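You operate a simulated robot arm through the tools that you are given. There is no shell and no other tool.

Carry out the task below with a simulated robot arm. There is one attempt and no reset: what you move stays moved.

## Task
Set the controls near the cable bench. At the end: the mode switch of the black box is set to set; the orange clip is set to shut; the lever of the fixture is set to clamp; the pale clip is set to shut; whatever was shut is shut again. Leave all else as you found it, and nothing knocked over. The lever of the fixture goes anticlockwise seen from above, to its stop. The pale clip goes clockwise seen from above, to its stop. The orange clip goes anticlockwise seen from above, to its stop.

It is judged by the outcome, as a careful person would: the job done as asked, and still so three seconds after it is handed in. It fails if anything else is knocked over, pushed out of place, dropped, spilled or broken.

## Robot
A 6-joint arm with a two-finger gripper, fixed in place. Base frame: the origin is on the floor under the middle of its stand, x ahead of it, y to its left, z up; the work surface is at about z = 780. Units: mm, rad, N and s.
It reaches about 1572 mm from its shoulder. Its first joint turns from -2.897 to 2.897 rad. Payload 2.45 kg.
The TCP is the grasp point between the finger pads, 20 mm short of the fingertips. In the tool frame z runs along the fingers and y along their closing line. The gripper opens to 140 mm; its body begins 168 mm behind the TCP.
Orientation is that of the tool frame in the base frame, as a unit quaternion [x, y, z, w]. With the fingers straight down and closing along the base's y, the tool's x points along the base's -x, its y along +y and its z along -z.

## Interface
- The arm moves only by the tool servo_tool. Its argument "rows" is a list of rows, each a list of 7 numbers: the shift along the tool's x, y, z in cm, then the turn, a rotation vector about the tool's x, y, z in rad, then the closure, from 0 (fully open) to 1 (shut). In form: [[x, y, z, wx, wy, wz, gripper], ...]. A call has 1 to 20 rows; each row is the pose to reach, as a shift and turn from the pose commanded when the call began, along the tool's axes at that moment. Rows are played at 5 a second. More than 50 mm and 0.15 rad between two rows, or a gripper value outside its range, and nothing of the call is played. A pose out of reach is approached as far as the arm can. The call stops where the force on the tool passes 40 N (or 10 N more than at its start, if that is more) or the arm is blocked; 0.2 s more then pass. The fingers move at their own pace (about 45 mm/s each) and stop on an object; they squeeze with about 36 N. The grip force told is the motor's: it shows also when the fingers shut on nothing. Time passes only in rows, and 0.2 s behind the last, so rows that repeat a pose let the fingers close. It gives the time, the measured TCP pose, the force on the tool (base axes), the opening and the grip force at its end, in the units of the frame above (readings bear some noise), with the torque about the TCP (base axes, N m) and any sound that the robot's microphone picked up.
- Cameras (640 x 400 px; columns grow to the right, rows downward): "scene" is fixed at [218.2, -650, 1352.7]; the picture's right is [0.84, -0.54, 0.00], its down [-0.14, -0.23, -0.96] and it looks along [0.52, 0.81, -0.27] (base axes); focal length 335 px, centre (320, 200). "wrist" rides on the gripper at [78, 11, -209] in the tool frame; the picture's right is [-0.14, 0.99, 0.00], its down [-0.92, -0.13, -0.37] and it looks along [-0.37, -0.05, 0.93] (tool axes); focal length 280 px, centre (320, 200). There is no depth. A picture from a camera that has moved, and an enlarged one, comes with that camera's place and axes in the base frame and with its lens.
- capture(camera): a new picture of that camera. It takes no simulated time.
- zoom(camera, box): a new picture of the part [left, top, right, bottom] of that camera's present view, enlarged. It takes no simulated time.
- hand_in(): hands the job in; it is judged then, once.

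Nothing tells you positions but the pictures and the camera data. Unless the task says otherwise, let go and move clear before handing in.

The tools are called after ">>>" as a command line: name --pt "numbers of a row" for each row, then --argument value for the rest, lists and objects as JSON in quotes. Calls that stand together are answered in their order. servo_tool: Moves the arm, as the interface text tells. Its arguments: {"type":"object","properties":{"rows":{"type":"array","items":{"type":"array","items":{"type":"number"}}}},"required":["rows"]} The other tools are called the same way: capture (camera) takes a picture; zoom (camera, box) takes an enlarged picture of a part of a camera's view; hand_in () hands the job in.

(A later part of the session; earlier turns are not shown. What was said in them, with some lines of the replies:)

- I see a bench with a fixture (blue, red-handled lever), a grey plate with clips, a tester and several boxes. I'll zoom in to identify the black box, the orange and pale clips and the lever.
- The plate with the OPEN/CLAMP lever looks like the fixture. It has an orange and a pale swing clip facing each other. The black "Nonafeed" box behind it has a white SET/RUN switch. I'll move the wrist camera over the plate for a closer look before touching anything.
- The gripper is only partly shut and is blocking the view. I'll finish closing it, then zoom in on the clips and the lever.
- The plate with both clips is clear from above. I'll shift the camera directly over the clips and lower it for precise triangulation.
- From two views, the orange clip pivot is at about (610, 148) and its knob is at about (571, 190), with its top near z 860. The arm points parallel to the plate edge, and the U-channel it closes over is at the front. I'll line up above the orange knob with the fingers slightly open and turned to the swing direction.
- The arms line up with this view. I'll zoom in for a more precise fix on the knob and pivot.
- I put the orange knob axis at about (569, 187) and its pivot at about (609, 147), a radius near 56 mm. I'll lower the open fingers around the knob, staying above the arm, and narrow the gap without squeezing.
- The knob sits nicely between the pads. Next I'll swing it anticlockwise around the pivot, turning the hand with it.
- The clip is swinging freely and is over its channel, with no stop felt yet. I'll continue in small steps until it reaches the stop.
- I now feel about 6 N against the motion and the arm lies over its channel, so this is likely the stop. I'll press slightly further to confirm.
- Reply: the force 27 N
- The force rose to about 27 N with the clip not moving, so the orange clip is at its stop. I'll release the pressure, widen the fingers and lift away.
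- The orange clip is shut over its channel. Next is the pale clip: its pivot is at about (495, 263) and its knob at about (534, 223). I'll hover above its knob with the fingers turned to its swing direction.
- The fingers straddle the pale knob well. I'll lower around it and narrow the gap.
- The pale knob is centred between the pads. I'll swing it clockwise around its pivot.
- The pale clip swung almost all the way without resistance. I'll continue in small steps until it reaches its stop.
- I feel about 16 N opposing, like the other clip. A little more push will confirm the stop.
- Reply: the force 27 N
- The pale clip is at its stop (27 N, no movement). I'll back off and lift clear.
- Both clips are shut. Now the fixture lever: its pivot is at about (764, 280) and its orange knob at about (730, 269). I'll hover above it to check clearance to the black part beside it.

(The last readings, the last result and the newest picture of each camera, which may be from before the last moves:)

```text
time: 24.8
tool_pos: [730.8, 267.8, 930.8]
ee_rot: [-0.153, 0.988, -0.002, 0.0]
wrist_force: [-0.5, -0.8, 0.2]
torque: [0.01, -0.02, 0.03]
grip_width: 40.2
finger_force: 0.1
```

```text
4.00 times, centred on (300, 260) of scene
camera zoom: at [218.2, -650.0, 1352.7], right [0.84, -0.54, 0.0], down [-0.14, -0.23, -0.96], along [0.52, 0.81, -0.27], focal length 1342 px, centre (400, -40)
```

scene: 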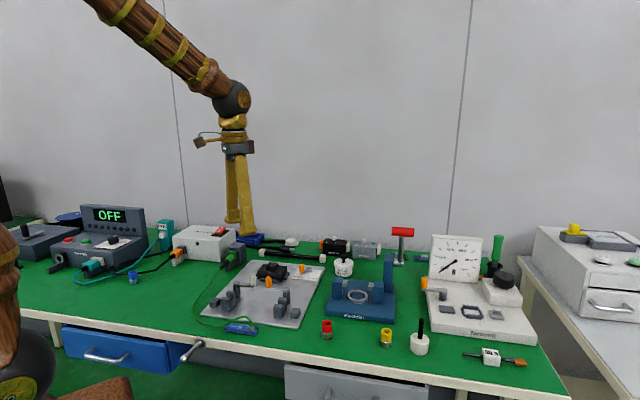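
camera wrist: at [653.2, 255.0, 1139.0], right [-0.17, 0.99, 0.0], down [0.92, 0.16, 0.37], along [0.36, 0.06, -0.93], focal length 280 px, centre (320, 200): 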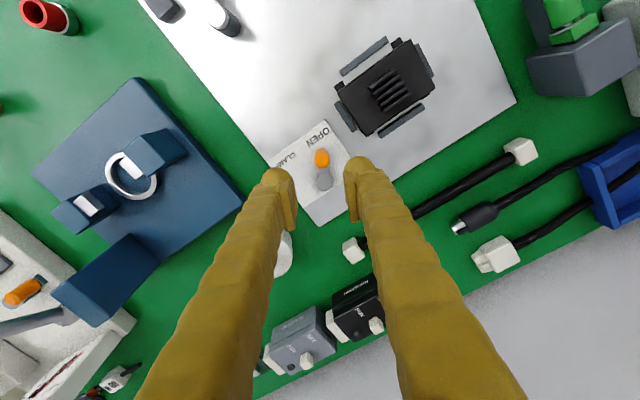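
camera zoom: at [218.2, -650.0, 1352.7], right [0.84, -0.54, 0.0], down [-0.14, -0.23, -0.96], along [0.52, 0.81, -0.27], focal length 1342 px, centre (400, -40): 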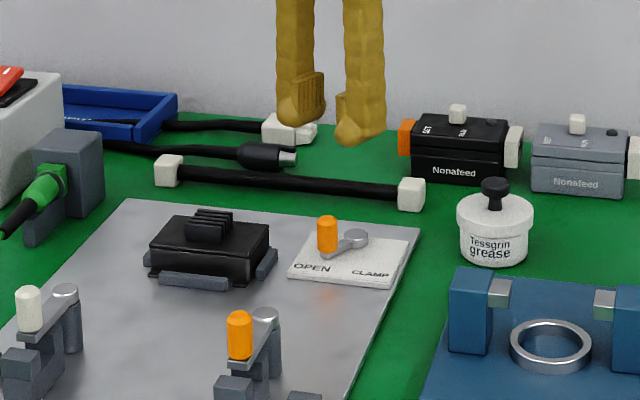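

The right finger clears the black part. I'll lower around the lever knob, staying above the label plate, and narrow the gap.

>>> servo_tool --pt "0.04 0.17 0 0 0 0 0.714" --pt "0.04 0.17 3 0 0 0 0.76" --pt "0.04 0.17 6 0 0 0 0.76" --pt "0.04 0.17 8 0 0 0 0.76" --pt "0.04 0.17 9.5 0 0 0 0.76" --pt "0.04 0.17 10.4 0 0 0 0.76" --pt "0.04 0.17 10.4 0 0 0 0.82" --pt "0.04 0.17 10.4 0 0 0 0.82"

>>> zoom --camera "wrist" --box '[240, 130, 400, 230]'

>>> zoom --camera "scene" --box '[220, 210, 380, 310]'

```text
time: 26.6
tool_pos: [730.6, 269.3, 827.6]
ee_rot: [-0.153, 0.988, -0.001, 0.001]
wrist_force: [-0.2, 0.0, -0.3]
torque: [0.01, 0.0, 0.01]
grip_width: 25.2
finger_force: 0.0
```

```text
4.00 times, centred on (320, 180) of wrist
camera zoom: at [652.0, 257.9, 1036.1], right [-0.17, 0.99, 0.0], down [0.92, 0.16, 0.37], along [0.36, 0.06, -0.93], focal length 1122 px, centre (320, 280)
```

zoom: 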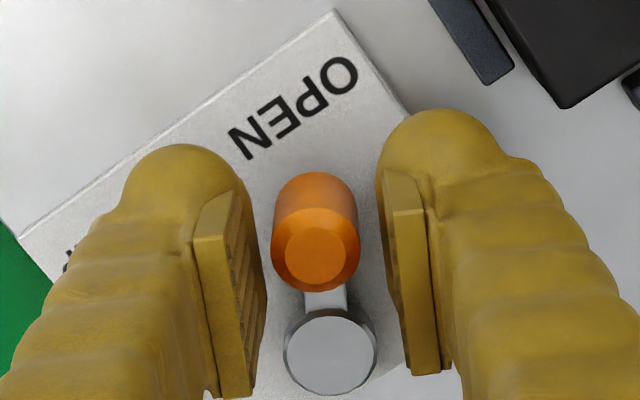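

```text
4.00 times, centred on (300, 260) of scene
camera zoom: at [218.2, -650.0, 1352.7], right [0.84, -0.54, 0.0], down [-0.14, -0.23, -0.96], along [0.52, 0.81, -0.27], focal length 1342 px, centre (400, -40)
```

zoom: 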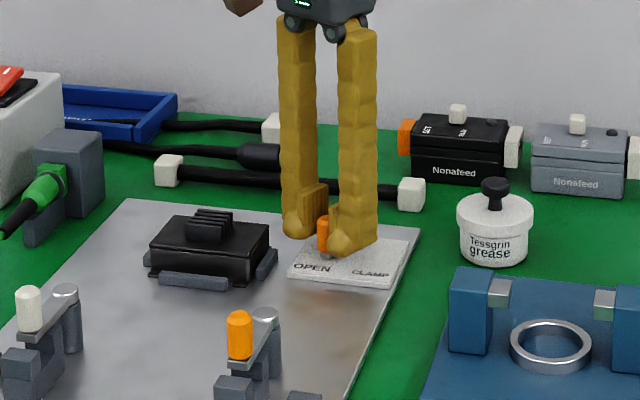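

The lever knob is between the pads. I'll swing it anticlockwise around its pivot.

>>> servo_tool --pt "-0.0343 -0.4913 0 0 0 -0.1396 0.82" --pt "-0.1368 -0.973 0 0 0 -0.2793 0.82" --pt "-0.3052 -1.4358 0 0 0 -0.4189 0.82" --pt "-0.5364 -1.8706 0 0 0 -0.5585 0.82" --pt "-0.8259 -2.269 0 0 0 -0.6981 0.82"

>>> zoom --camera "wrist" --box '[240, 130, 400, 230]'

>>> zoom --camera "scene" --box '[220, 210, 380, 310]'

```text
time: 27.8
tool_pos: [745.2, 251.9, 826.8]
ee_rot: [-0.483, 0.876, -0.001, 0.001]
wrist_force: [-1.5, 0.7, -0.5]
torque: [0.0, 0.02, -0.02]
grip_width: 25.9
finger_force: 1.0
```

```text
4.00 times, centred on (320, 180) of wrist
camera zoom: at [693.5, 192.2, 1036.2], right [-0.76, 0.65, 0.0], down [0.6, 0.71, 0.37], along [0.24, 0.28, -0.93], focal length 1122 px, centre (320, 280)
```

zoom: 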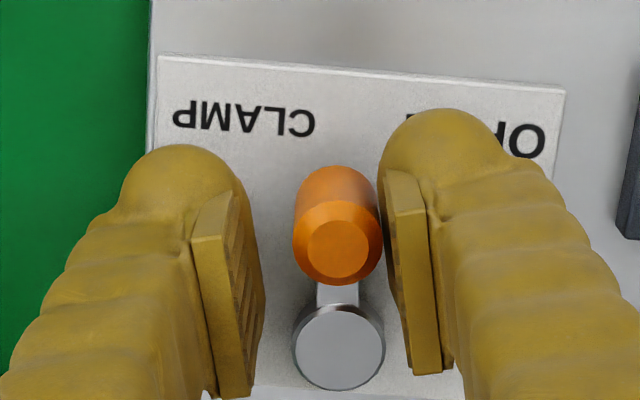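

```text
4.00 times, centred on (300, 260) of scene
camera zoom: at [218.2, -650.0, 1352.7], right [0.84, -0.54, 0.0], down [-0.14, -0.23, -0.96], along [0.52, 0.81, -0.27], focal length 1342 px, centre (400, -40)
```

zoom: 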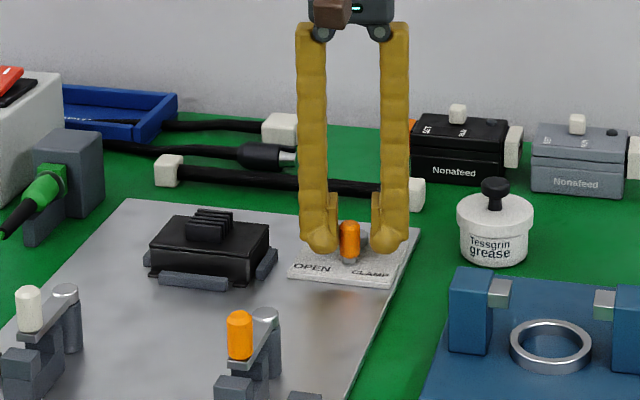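

The lever is turning with little resistance. I'll keep going toward the clamp side.

>>> servo_tool --pt "-0.0343 -0.4913 0 0 0 -0.1396 0.82" --pt "-0.1368 -0.973 0 0 0 -0.2793 0.82" --pt "-0.3052 -1.4358 0 0 0 -0.4189 0.82"

>>> zoom --camera "wrist" --box '[240, 130, 400, 230]'

```text
time: 28.6
tool_pos: [759.7, 245.6, 827.5]
ee_rot: [-0.654, 0.756, -0.001, -0.001]
wrist_force: [-6.7, 1.7, -0.5]
torque: [0.03, 0.06, -0.05]
grip_width: 29.5
finger_force: 3.3
```

```text
4.00 times, centred on (320, 180) of wrist
camera zoom: at [736.6, 171.4, 1036.3], right [-0.96, 0.28, 0.0], down [0.26, 0.89, 0.37], along [0.1, 0.35, -0.93], focal length 1122 px, centre (320, 280)
```

zoom: 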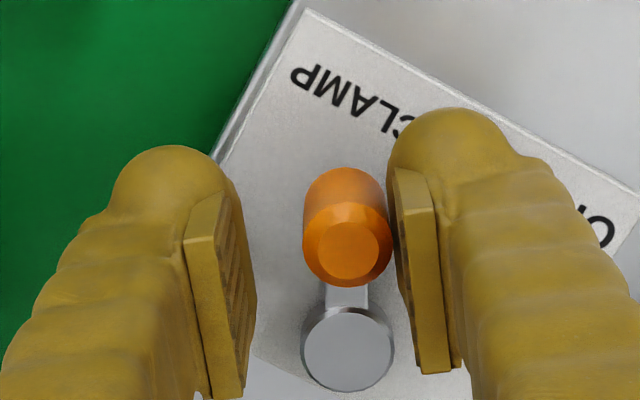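

About 7 N of resistance now, either a detent or the stop. I'll press on in small steps and watch whether the knob still moves.

>>> servo_tool --pt "-0.0086 -0.2462 0 0 0 -0.0698 0.82" --pt "-0.0343 -0.4913 0 0 0 -0.1396 0.82"

>>> zoom --camera "wrist" --box '[240, 130, 400, 230]'

>>> zoom --camera "scene" --box '[220, 210, 380, 310]'

```text
time: 29.2
tool_pos: [763.5, 245.3, 828.0]
ee_rot: [-0.705, 0.709, -0.001, 0.0]
wrist_force: [-18.3, 7.1, 2.1]
torque: [0.02, 0.21, -0.17]
grip_width: 37.5
finger_force: 9.6
```

```text
4.00 times, centred on (320, 180) of wrist
camera zoom: at [751.6, 168.3, 1036.2], right [-0.99, 0.14, 0.0], down [0.13, 0.92, 0.37], along [0.05, 0.36, -0.93], focal length 1122 px, centre (320, 280)
```

zoom: 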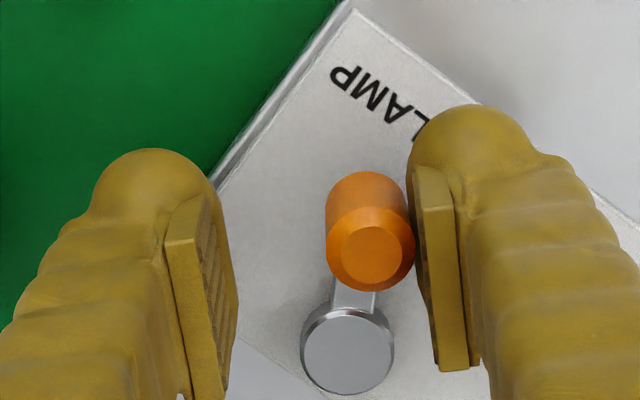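

```text
4.00 times, centred on (300, 260) of scene
camera zoom: at [218.2, -650.0, 1352.7], right [0.84, -0.54, 0.0], down [-0.14, -0.23, -0.96], along [0.52, 0.81, -0.27], focal length 1342 px, centre (400, -40)
```

zoom: 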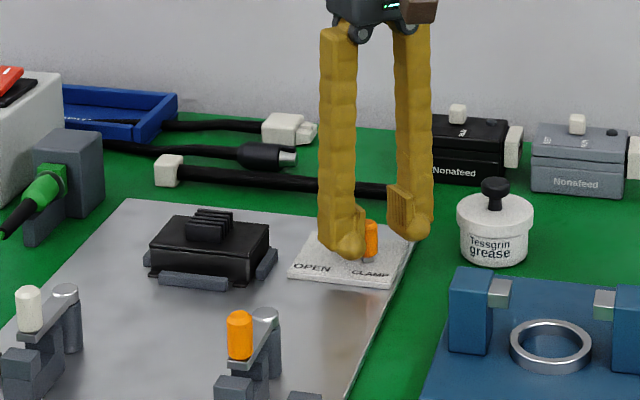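

The knob is in the same place as before while the force climbed to 20 N, so the lever is at its clamp stop. I'll back off, open and lift.

>>> servo_tool --pt "0 0.35 0 0 0 0 0.77" --pt "0 0.7 0 0 0 0 0.72" --pt "0 0.75 0 0 0 0 0.7" --pt "0 0.75 -2 0 0 0 0.7" --pt "0 0.75 -5 0 0 0 0.7" --pt "0 0.75 -9 0 0 0 0.7" --pt "0 0.75 -13 0 0 0 0.7"

>>> zoom --camera "scene" --box '[220, 210, 380, 310]'

>>> capture --camera "wrist"

```text
time: 30.8
tool_pos: [755.9, 243.9, 956.4]
ee_rot: [-0.705, 0.709, -0.001, 0.0]
wrist_force: [0.1, -0.5, 1.0]
torque: [-0.02, 0.0, 0.02]
grip_width: 42.0
finger_force: 0.1
```

```text
4.00 times, centred on (300, 260) of scene
camera zoom: at [218.2, -650.0, 1352.7], right [0.84, -0.54, 0.0], down [-0.14, -0.23, -0.96], along [0.52, 0.81, -0.27], focal length 1342 px, centre (400, -40)
```

zoom: 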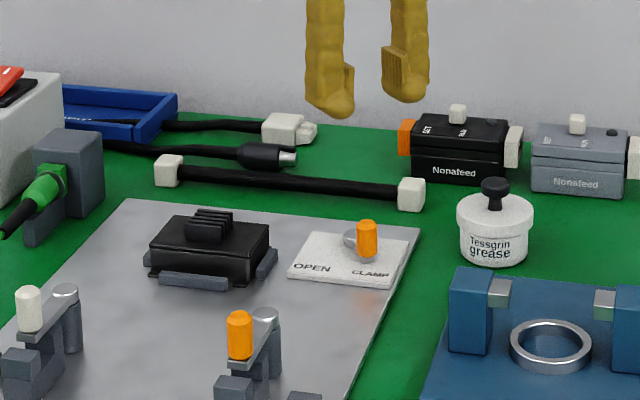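

```text
taken
camera wrist: at [743.6, 167.6, 1165.1], right [-0.99, 0.14, 0.0], down [0.13, 0.92, 0.37], along [0.05, 0.36, -0.93], focal length 280 px, centre (320, 200)
```

wrist: 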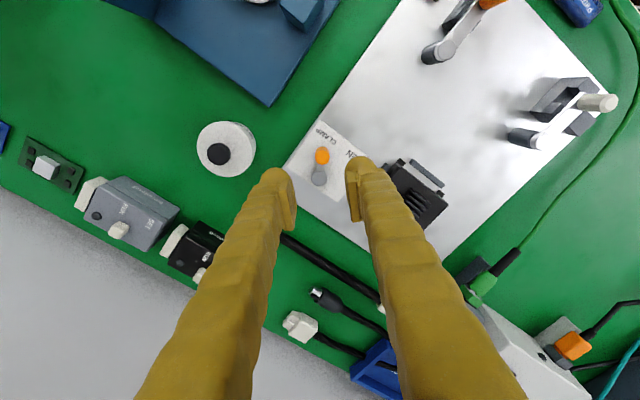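

The lever now points to CLAMP. Last is the black "Nonafeed" box with its mode switch at about (942, 375). I'll hover over it with the fingers aligned along the box and look closely.

>>> servo_tool --pt "-1.86 -2.62 0 0 0 0.111 0.7" --pt "-3.71 -5.24 0 0 0 0.223 0.7" --pt "-5.57 -7.86 0 0 0 0.334 0.7" --pt "-7.42 -10.48 0 0 0 0.446 0.7" --pt "-9.28 -13.1 0 0 0 0.557 0.7" --pt "-11.13 -15.72 0 0 0 0.669 0.7" --pt "-12.99 -18.34 0 0 0 0.78 0.7" --pt "-12.99 -18.34 0 0 0 0.78 0.7"

>>> capture --camera "wrist"

>>> zoom --camera "wrist" --box '[240, 130, 400, 230]'

>>> zoom --camera "scene" --box '[300, 215, 380, 265]'

```text
time: 32.6
tool_pos: [941.3, 373.3, 957.1]
ee_rot: [-0.381, 0.925, -0.001, 0.001]
wrist_force: [-0.6, 0.3, 0.3]
torque: [-0.01, 0.01, -0.01]
grip_width: 42.1
finger_force: 0.1
```

```text
taken
camera wrist: at [877.4, 326.5, 1166.1], right [-0.6, 0.8, 0.0], down [0.74, 0.56, 0.37], along [0.3, 0.22, -0.93], focal length 280 px, centre (320, 200)
```

wrist: 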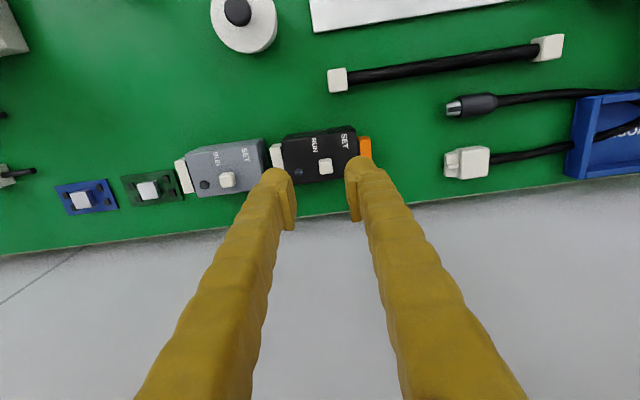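

```text
4.00 times, centred on (320, 180) of wrist
camera zoom: at [877.4, 326.5, 1166.1], right [-0.6, 0.8, 0.0], down [0.74, 0.56, 0.37], along [0.3, 0.22, -0.93], focal length 1122 px, centre (320, 280)
```

zoom: 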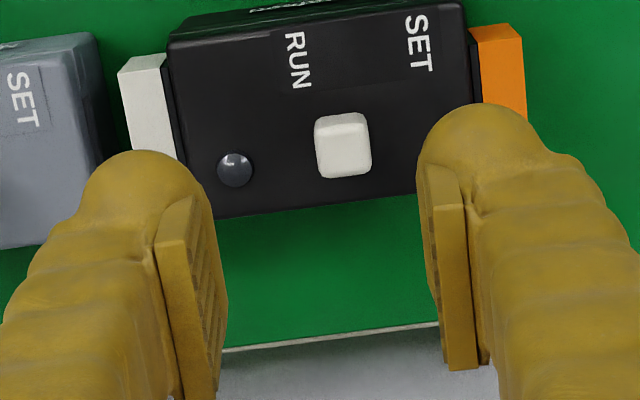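

```text
8.00 times, centred on (340, 240) of scene
camera zoom: at [218.2, -650.0, 1352.7], right [0.84, -0.54, 0.0], down [-0.14, -0.23, -0.96], along [0.52, 0.81, -0.27], focal length 2683 px, centre (160, -120)
```

zoom: 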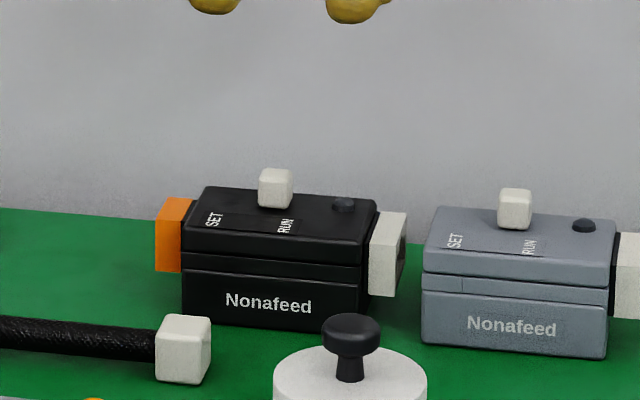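

The black box's white slider sits at RUN; SET is toward the orange end, and both are on the top face. I'll take a second view from the side to get the slider's height accurately before touching it, since the box might be loose.

>>> servo_tool --pt "0 4 0 0 0 0 0.7" --pt "0 8 0 0 0 0 0.7" --pt "0 11 0 0 0 0 0.7" --pt "0 11 0 0 0 0 0.7"

>>> capture --camera "wrist"

>>> zoom --camera "wrist" --box '[160, 100, 320, 200]'

```text
time: 33.6
tool_pos: [862.6, 450.3, 959.5]
ee_rot: [-0.382, 0.924, 0.0, 0.001]
wrist_force: [0.1, 0.8, 0.1]
torque: [0.0, 0.0, 0.0]
grip_width: 42.0
finger_force: 0.0
```

```text
taken
camera wrist: at [799.8, 404.0, 1167.5], right [-0.6, 0.8, 0.0], down [0.74, 0.56, 0.37], along [0.3, 0.22, -0.93], focal length 280 px, centre (320, 200)
```

wrist: 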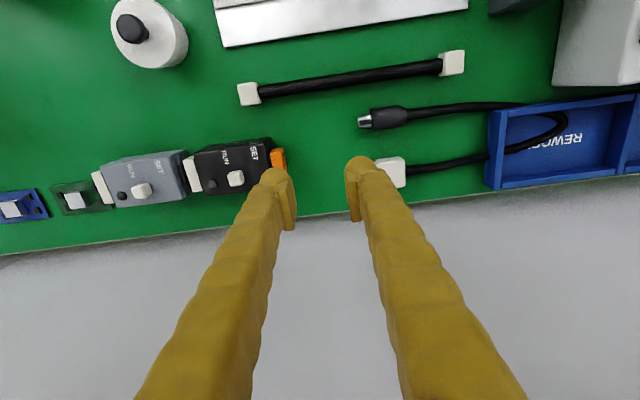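

```text
4.00 times, centred on (240, 150) of wrist
camera zoom: at [799.8, 404.0, 1167.5], right [-0.6, 0.8, 0.0], down [0.74, 0.56, 0.37], along [0.3, 0.22, -0.93], focal length 1122 px, centre (640, 400)
```

zoom: 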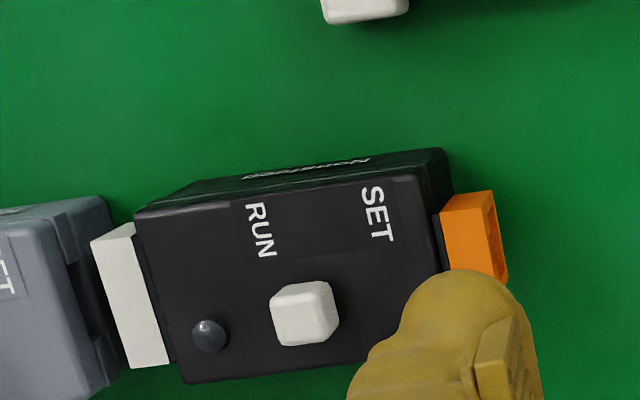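

Two views agree: the slider top is at about (943, 384, 847) and the box top at z ≈ 833. SET lies about 17 mm away along the box, toward the orange end. I'll return over the slider and lower to just above it, with the finger on the RUN side.

>>> servo_tool --pt "-0.32 -3.3 0 0 0 0 0.786" --pt "-0.64 -6.6 0 0 0 0 0.786" --pt "-0.96 -9.91 0 0 0 0 0.786" --pt "-0.96 -9.91 3 0 0 0 0.786" --pt "-0.96 -9.91 6 0 0 0 0.786" --pt "-0.96 -9.91 8.6 0 0 0 0.786" --pt "-0.96 -9.91 8.6 0 0 0 0.786"

>>> zoom --camera "wrist" --box '[240, 120, 400, 220]'

>>> zoom --camera "scene" --box '[300, 205, 380, 255]'

```text
time: 35.2
tool_pos: [942.2, 388.3, 871.1]
ee_rot: [-0.381, 0.924, -0.001, 0.0]
wrist_force: [0.3, 0.2, 0.1]
torque: [0.03, 0.01, -0.02]
grip_width: 30.2
finger_force: 0.0
```

```text
4.00 times, centred on (320, 170) of wrist
camera zoom: at [878.1, 341.8, 1080.0], right [-0.6, 0.8, 0.0], down [0.74, 0.56, 0.37], along [0.29, 0.22, -0.93], focal length 1122 px, centre (320, 320)
```

zoom: 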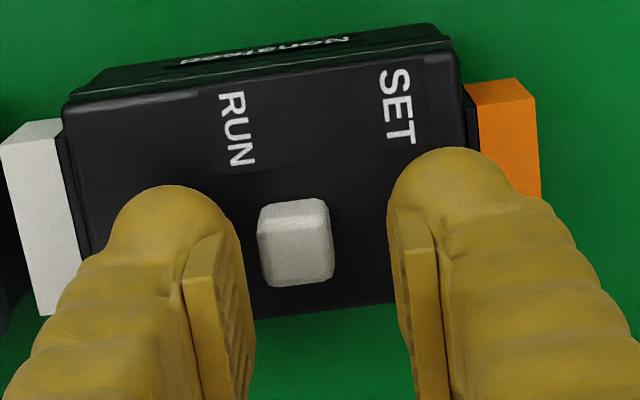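

```text
8.00 times, centred on (340, 230) of scene
camera zoom: at [218.2, -650.0, 1352.7], right [0.84, -0.54, 0.0], down [-0.14, -0.23, -0.96], along [0.52, 0.81, -0.27], focal length 2683 px, centre (160, -40)
```

zoom: 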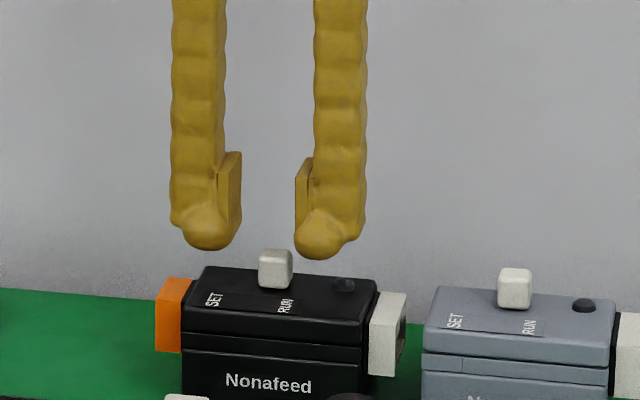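

The alignment is good: the RUN-side finger is just beside the slider, at about its top height. I'll lower the tips beside the slider, keeping off the box top.

>>> servo_tool --pt "0 0 0.4 0 0 0 0.786" --pt "0 0 0.8 0 0 0 0.786" --pt "0 0 1.1 0 0 0 0.786" --pt "0 0 1.1 0 0 0 0.786"

>>> zoom --camera "wrist" --box '[240, 120, 400, 220]'

>>> zoom --camera "scene" --box '[300, 215, 380, 265]'

```text
time: 36.2
tool_pos: [940.2, 388.3, 862.1]
ee_rot: [-0.381, 0.924, -0.001, 0.0]
wrist_force: [0.7, 0.8, -0.8]
torque: [0.01, -0.01, -0.01]
grip_width: 29.8
finger_force: 0.1
```

```text
4.00 times, centred on (320, 170) of wrist
camera zoom: at [876.7, 341.5, 1069.6], right [-0.6, 0.8, 0.0], down [0.74, 0.56, 0.37], along [0.3, 0.22, -0.93], focal length 1122 px, centre (320, 320)
```

zoom: 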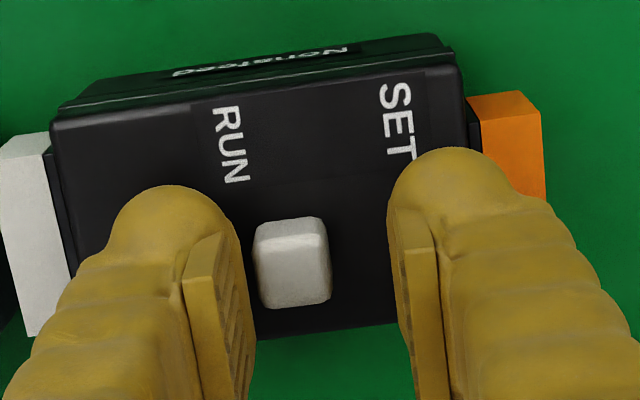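

```text
8.00 times, centred on (340, 240) of scene
camera zoom: at [218.2, -650.0, 1352.7], right [0.84, -0.54, 0.0], down [-0.14, -0.23, -0.96], along [0.52, 0.81, -0.27], focal length 2683 px, centre (160, -120)
```

zoom: 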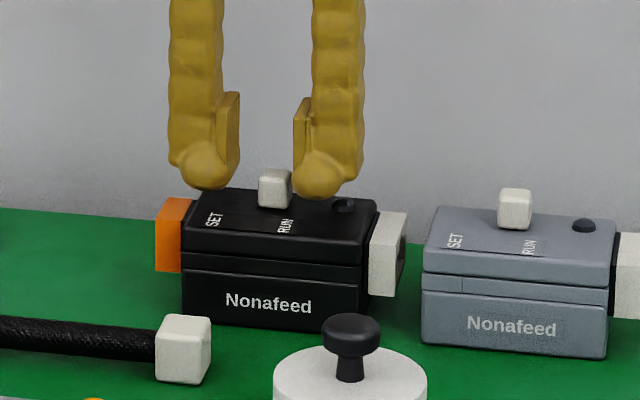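

The tips are beside the slider with no contact force. I'll push it gently toward SET in small steps and watch that the box itself doesn't shift.

>>> servo_tool --pt "0 0.15 0 0 0 0 0.786" --pt "0 0.3 0 0 0 0 0.786" --pt "0 0.45 0 0 0 0 0.786" --pt "0 0.6 0 0 0 0 0.786"

>>> zoom --camera "scene" --box '[300, 215, 380, 265]'

>>> zoom --camera "wrist" --box '[240, 120, 400, 220]'

```text
time: 37.2
tool_pos: [936.0, 392.3, 861.1]
ee_rot: [-0.381, 0.924, -0.001, 0.0]
wrist_force: [-0.3, -1.1, -0.7]
torque: [0.0, -0.04, -0.02]
grip_width: 30.1
finger_force: 0.1
```

```text
8.00 times, centred on (340, 240) of scene
camera zoom: at [218.2, -650.0, 1352.7], right [0.84, -0.54, 0.0], down [-0.14, -0.23, -0.96], along [0.52, 0.81, -0.27], focal length 2683 px, centre (160, -120)
```

zoom: 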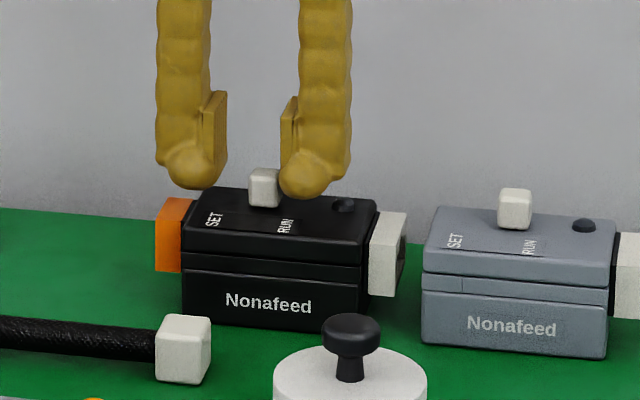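

```text
4.00 times, centred on (320, 170) of wrist
camera zoom: at [872.3, 346.3, 1069.4], right [-0.6, 0.8, 0.0], down [0.74, 0.56, 0.37], along [0.29, 0.22, -0.93], focal length 1122 px, centre (320, 320)
```

zoom: 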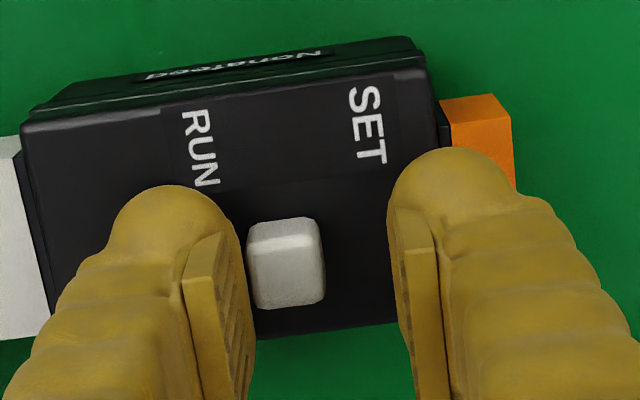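

The slider moved about 5 mm, the box stayed put and the force is tiny. I'll keep going.

>>> servo_tool --pt "0 0.15 0 0 0 0 0.786" --pt "0 0.3 0 0 0 0 0.786" --pt "0 0.45 0 0 0 0 0.786" --pt "0 0.6 0 0 0 0 0.786" --pt "0 0.7 0 0 0 0 0.786"

>>> zoom --camera "scene" --box '[300, 215, 380, 265]'

>>> zoom --camera "wrist" --box '[240, 120, 400, 220]'

```text
time: 38.4
tool_pos: [930.0, 396.8, 862.4]
ee_rot: [-0.383, 0.924, -0.001, 0.0]
wrist_force: [0.5, 0.7, 0.5]
torque: [0.02, -0.02, 0.01]
grip_width: 30.0
finger_force: 0.1
```

```text
8.00 times, centred on (340, 240) of scene
camera zoom: at [218.2, -650.0, 1352.7], right [0.84, -0.54, 0.0], down [-0.14, -0.23, -0.96], along [0.52, 0.81, -0.27], focal length 2683 px, centre (160, -120)
```

zoom: 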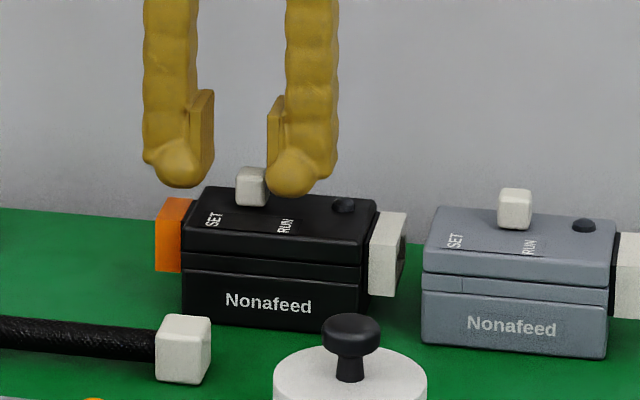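

```text
4.00 times, centred on (320, 170) of wrist
camera zoom: at [867.3, 350.6, 1069.8], right [-0.6, 0.8, 0.0], down [0.74, 0.56, 0.37], along [0.29, 0.22, -0.93], focal length 1122 px, centre (320, 320)
```

zoom: 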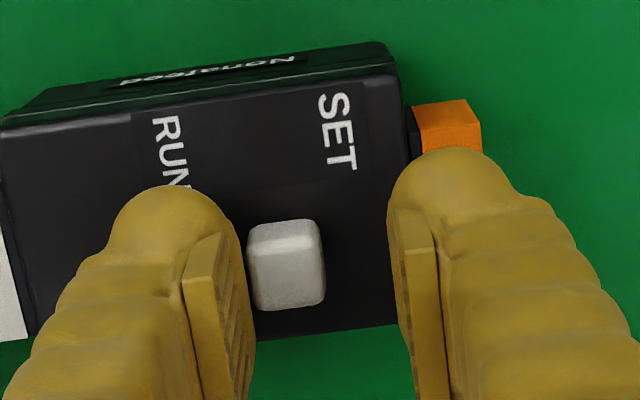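

The slider has moved about 12 mm and the box is still in place. I'll push on in smaller increments to its end.

>>> servo_tool --pt "0 0.1 0 0 0 0 0.786" --pt "0 0.2 0 0 0 0 0.786" --pt "0 0.3 0 0 0 0 0.786" --pt "0 0.4 0 0 0 0 0.786"

>>> zoom --camera "scene" --box '[300, 215, 380, 265]'

>>> zoom --camera "wrist" --box '[240, 120, 400, 220]'

```text
time: 39.4
tool_pos: [926.5, 399.1, 861.3]
ee_rot: [-0.382, 0.924, 0.0, 0.001]
wrist_force: [0.3, -0.1, -0.9]
torque: [0.03, -0.01, -0.02]
grip_width: 29.9
finger_force: 0.1
```

```text
8.00 times, centred on (340, 240) of scene
camera zoom: at [218.2, -650.0, 1352.7], right [0.84, -0.54, 0.0], down [-0.14, -0.23, -0.96], along [0.52, 0.81, -0.27], focal length 2683 px, centre (160, -120)
```

zoom: 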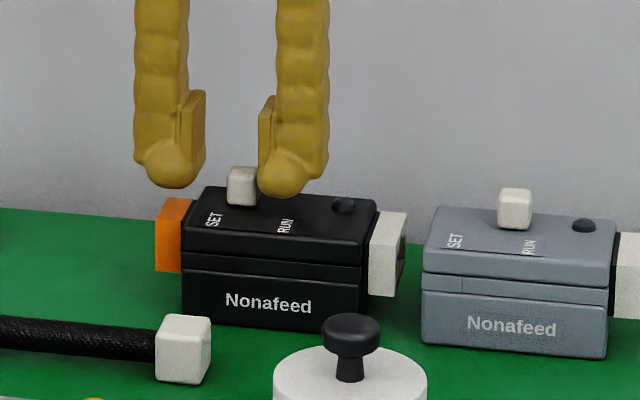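

```text
4.00 times, centred on (320, 170) of wrist
camera zoom: at [864.0, 353.6, 1069.3], right [-0.6, 0.8, 0.0], down [0.74, 0.56, 0.37], along [0.29, 0.22, -0.93], focal length 1122 px, centre (320, 320)
```

zoom: 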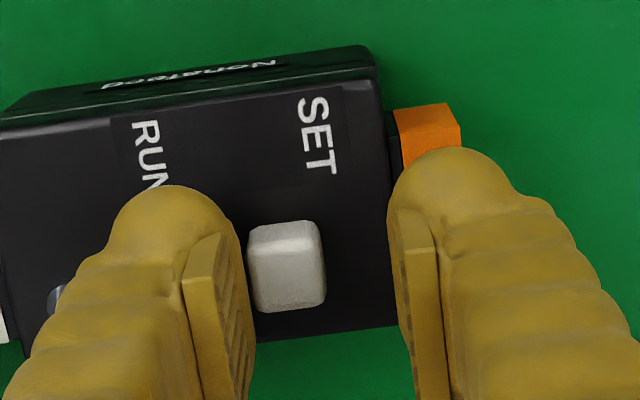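

The slider is about 16 mm along and the force is still near zero. I'll continue in fine steps until I feel its end.

>>> servo_tool --pt "0 0.1 0 0 0 0 0.786" --pt "0 0.2 0 0 0 0 0.786" --pt "0 0.25 0 0 0 0 0.786" --pt "0 0.25 0 0 0 0 0.786"

>>> zoom --camera "scene" --box '[300, 215, 380, 265]'

>>> zoom --camera "wrist" --box '[240, 120, 400, 220]'

```text
time: 40.4
tool_pos: [926.1, 401.4, 862.0]
ee_rot: [-0.382, 0.924, -0.001, 0.0]
wrist_force: [0.7, -1.1, 0.6]
torque: [-0.04, 0.0, 0.03]
grip_width: 30.8
finger_force: 1.3
```

```text
8.00 times, centred on (340, 240) of scene
camera zoom: at [218.2, -650.0, 1352.7], right [0.84, -0.54, 0.0], down [-0.14, -0.23, -0.96], along [0.52, 0.81, -0.27], focal length 2683 px, centre (160, -120)
```

zoom: 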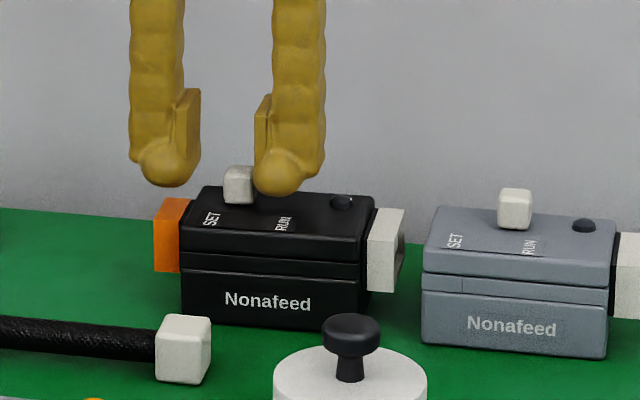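

```text
4.00 times, centred on (320, 170) of wrist
camera zoom: at [862.6, 355.4, 1069.8], right [-0.6, 0.8, 0.0], down [0.74, 0.56, 0.37], along [0.3, 0.22, -0.93], focal length 1122 px, centre (320, 320)
```

zoom: 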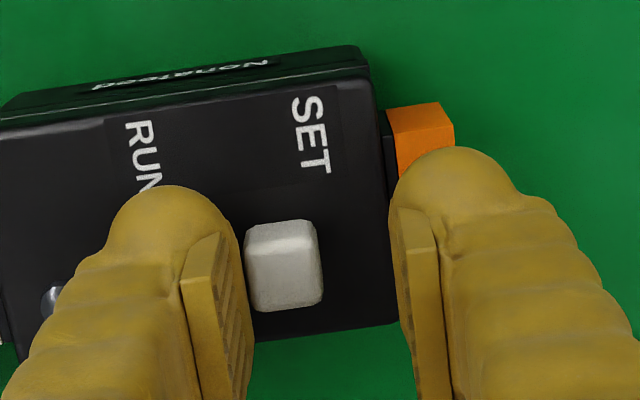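

The slider has hit its SET end: the box only just began to creep, by about 1 mm, so I stop pushing here. I'll back the finger off gently and lift straight up.

>>> servo_tool --pt "0 -0.25 0 0 0 0 0.786" --pt "0 -0.55 0 0 0 0 0.786" --pt "0 -0.55 -1 0 0 0 0.786" --pt "0 -0.55 -3 0 0 0 0.786" --pt "0 -0.55 -6 0 0 0 0.786" --pt "0 -0.55 -10 0 0 0 0.786" --pt "0 -0.55 -13 0 0 0 0.786"

>>> zoom --camera "scene" --box '[300, 215, 380, 265]'

>>> zoom --camera "wrist" --box '[240, 100, 400, 200]'

```text
time: 42.0
tool_pos: [930.5, 396.3, 991.2]
ee_rot: [-0.382, 0.924, -0.001, -0.001]
wrist_force: [0.6, -1.4, 0.4]
torque: [-0.01, 0.01, 0.0]
grip_width: 30.2
finger_force: 0.1
```

```text
8.00 times, centred on (340, 240) of scene
camera zoom: at [218.2, -650.0, 1352.7], right [0.84, -0.54, 0.0], down [-0.14, -0.23, -0.96], along [0.52, 0.81, -0.27], focal length 2683 px, centre (160, -120)
```

zoom: 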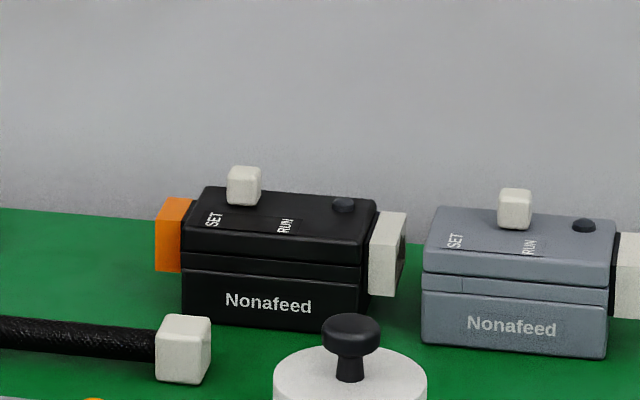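

```text
4.00 times, centred on (320, 150) of wrist
camera zoom: at [867.4, 351.2, 1199.4], right [-0.6, 0.8, 0.0], down [0.74, 0.56, 0.37], along [0.29, 0.22, -0.93], focal length 1122 px, centre (320, 400)
```

zoom: 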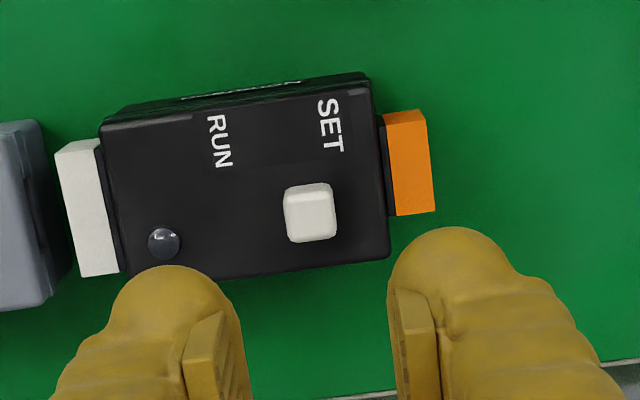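

The box sprang back to its original place and the slider stays at SET. I'll move the arm clear and check everything from both cameras.

>>> servo_tool --pt "0 0 -4 0 0 0 0.786" --pt "0 0 -8 0 0 0 0.786" --pt "4 -0.5 -10 0 0 0 0.786" --pt "8 -1 -11.5 0 0 0 0.786" --pt "12 -1.5 -13 0 0 0 0.786" --pt "16 -2 -14.5 0 0 0 0.786" --pt "20 -2.5 -16 0 0 0 0.786" --pt "24 -3 -16 0 0 0 0.786" --pt "28 -3.5 -16 0 0 0 0.786" --pt "32 -4 -16 0 0 0 0.786" --pt "36 -4.5 -16 0 0 0 0.786" --pt "36 -4.5 -16 0 0 0 0.786"

>>> capture --camera "scene"

>>> capture --camera "wrist"

>>> zoom --camera "scene" --box '[200, 220, 360, 320]'

>>> zoom --camera "scene" --box '[300, 215, 460, 315]'

>>> zoom --camera "scene" --box '[400, 220, 560, 320]'

```text
time: 44.6
tool_pos: [710.6, 108.9, 1149.9]
ee_rot: [-0.382, 0.924, -0.001, 0.001]
wrist_force: [0.3, 0.7, -0.5]
torque: [-0.03, 0.01, -0.02]
grip_width: 30.1
finger_force: 0.0
```

```text
taken
```

scene: 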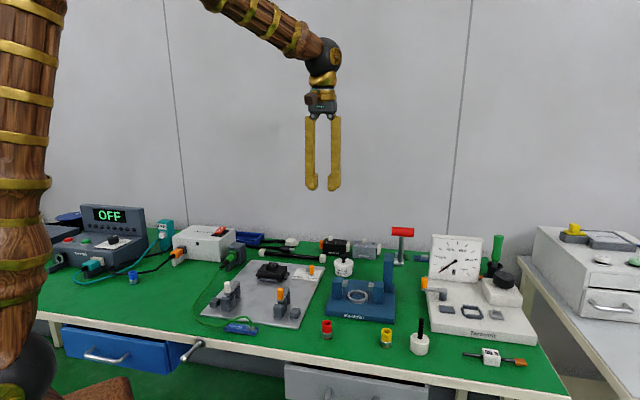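

```text
taken
camera wrist: at [646.7, 63.0, 1358.5], right [-0.6, 0.8, 0.0], down [0.74, 0.56, 0.37], along [0.3, 0.22, -0.93], focal length 280 px, centre (320, 200)
```

wrist: 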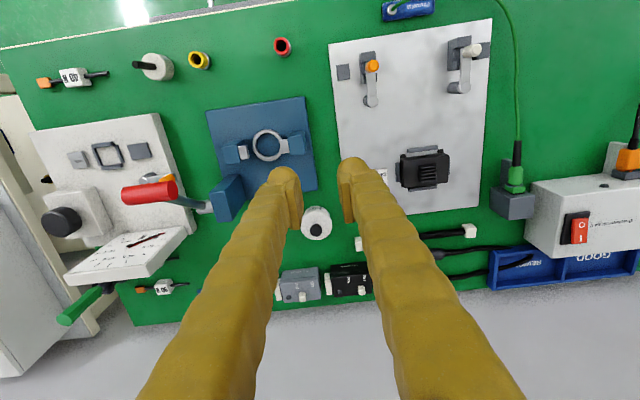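

```text
4.00 times, centred on (280, 270) of scene
camera zoom: at [218.2, -650.0, 1352.7], right [0.84, -0.54, 0.0], down [-0.14, -0.23, -0.96], along [0.52, 0.81, -0.27], focal length 1342 px, centre (480, -80)
```

zoom: 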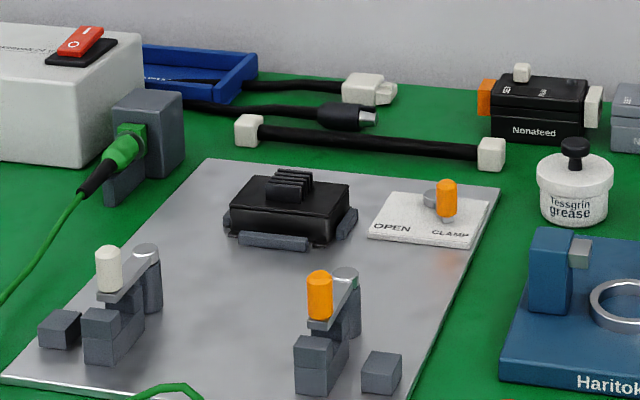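

```text
4.00 times, centred on (380, 265) of scene
camera zoom: at [218.2, -650.0, 1352.7], right [0.84, -0.54, 0.0], down [-0.14, -0.23, -0.96], along [0.52, 0.81, -0.27], focal length 1342 px, centre (80, -60)
```

zoom: 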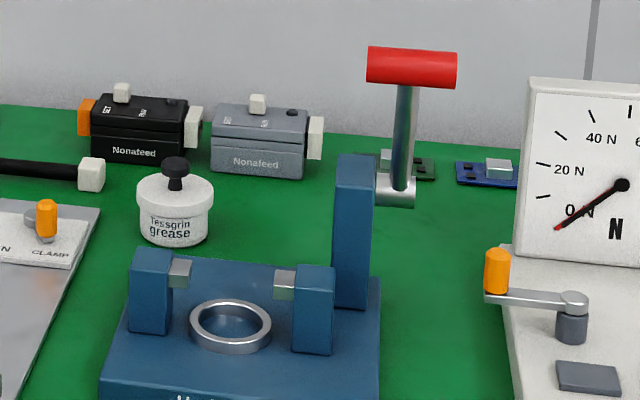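

```text
4.00 times, centred on (480, 270) of scene
camera zoom: at [218.2, -650.0, 1352.7], right [0.84, -0.54, 0.0], down [-0.14, -0.23, -0.96], along [0.52, 0.81, -0.27], focal length 1342 px, centre (-320, -80)
```

zoom: 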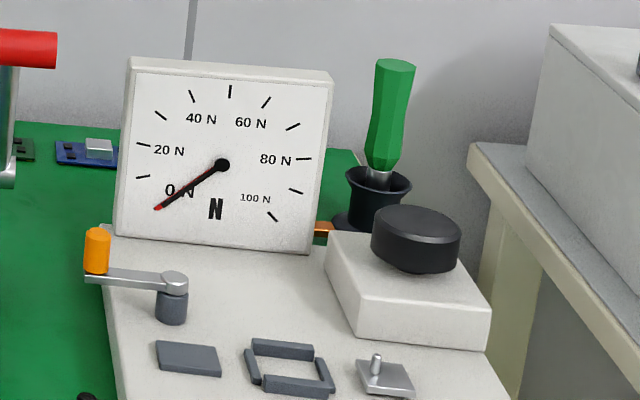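

Both plate clips are shut at their stops, the lever is on CLAMP and the black box slider is on SET. Nothing else has moved and the arm is clear, so I'm handing in.

>>> hand_in

```text
The job is handed in.
```

All four controls are set as asked, and I've handed the job in. The tool only confirmed that it was submitted, so I don't have a verdict yet.

- **Orange clip:** it is turned anticlockwise and shut. It held firm at its stop when I pressed on to about 27 N.
- **Pale clip:** it is turned clockwise and shut. It also held at its stop at about 27 N.
- **Fixture lever:** it is turned anticlockwise to CLAMP. It stopped moving there while the force rose to about 20 N.
- **Black box mode switch:** the slider is at the SET end. The box shifted about 1 mm as the slider reached its end, then went back to its original place when I let go.

I didn't open anything, so nothing needed shutting again. The last pictures show nothing else moved or knocked over, and the arm is clear of the bench.

Two swing arms have orange knobs. I took "the orange clip" to be the one on the grey plate, paired with the pale clip, and left the one on the force gauge alone.
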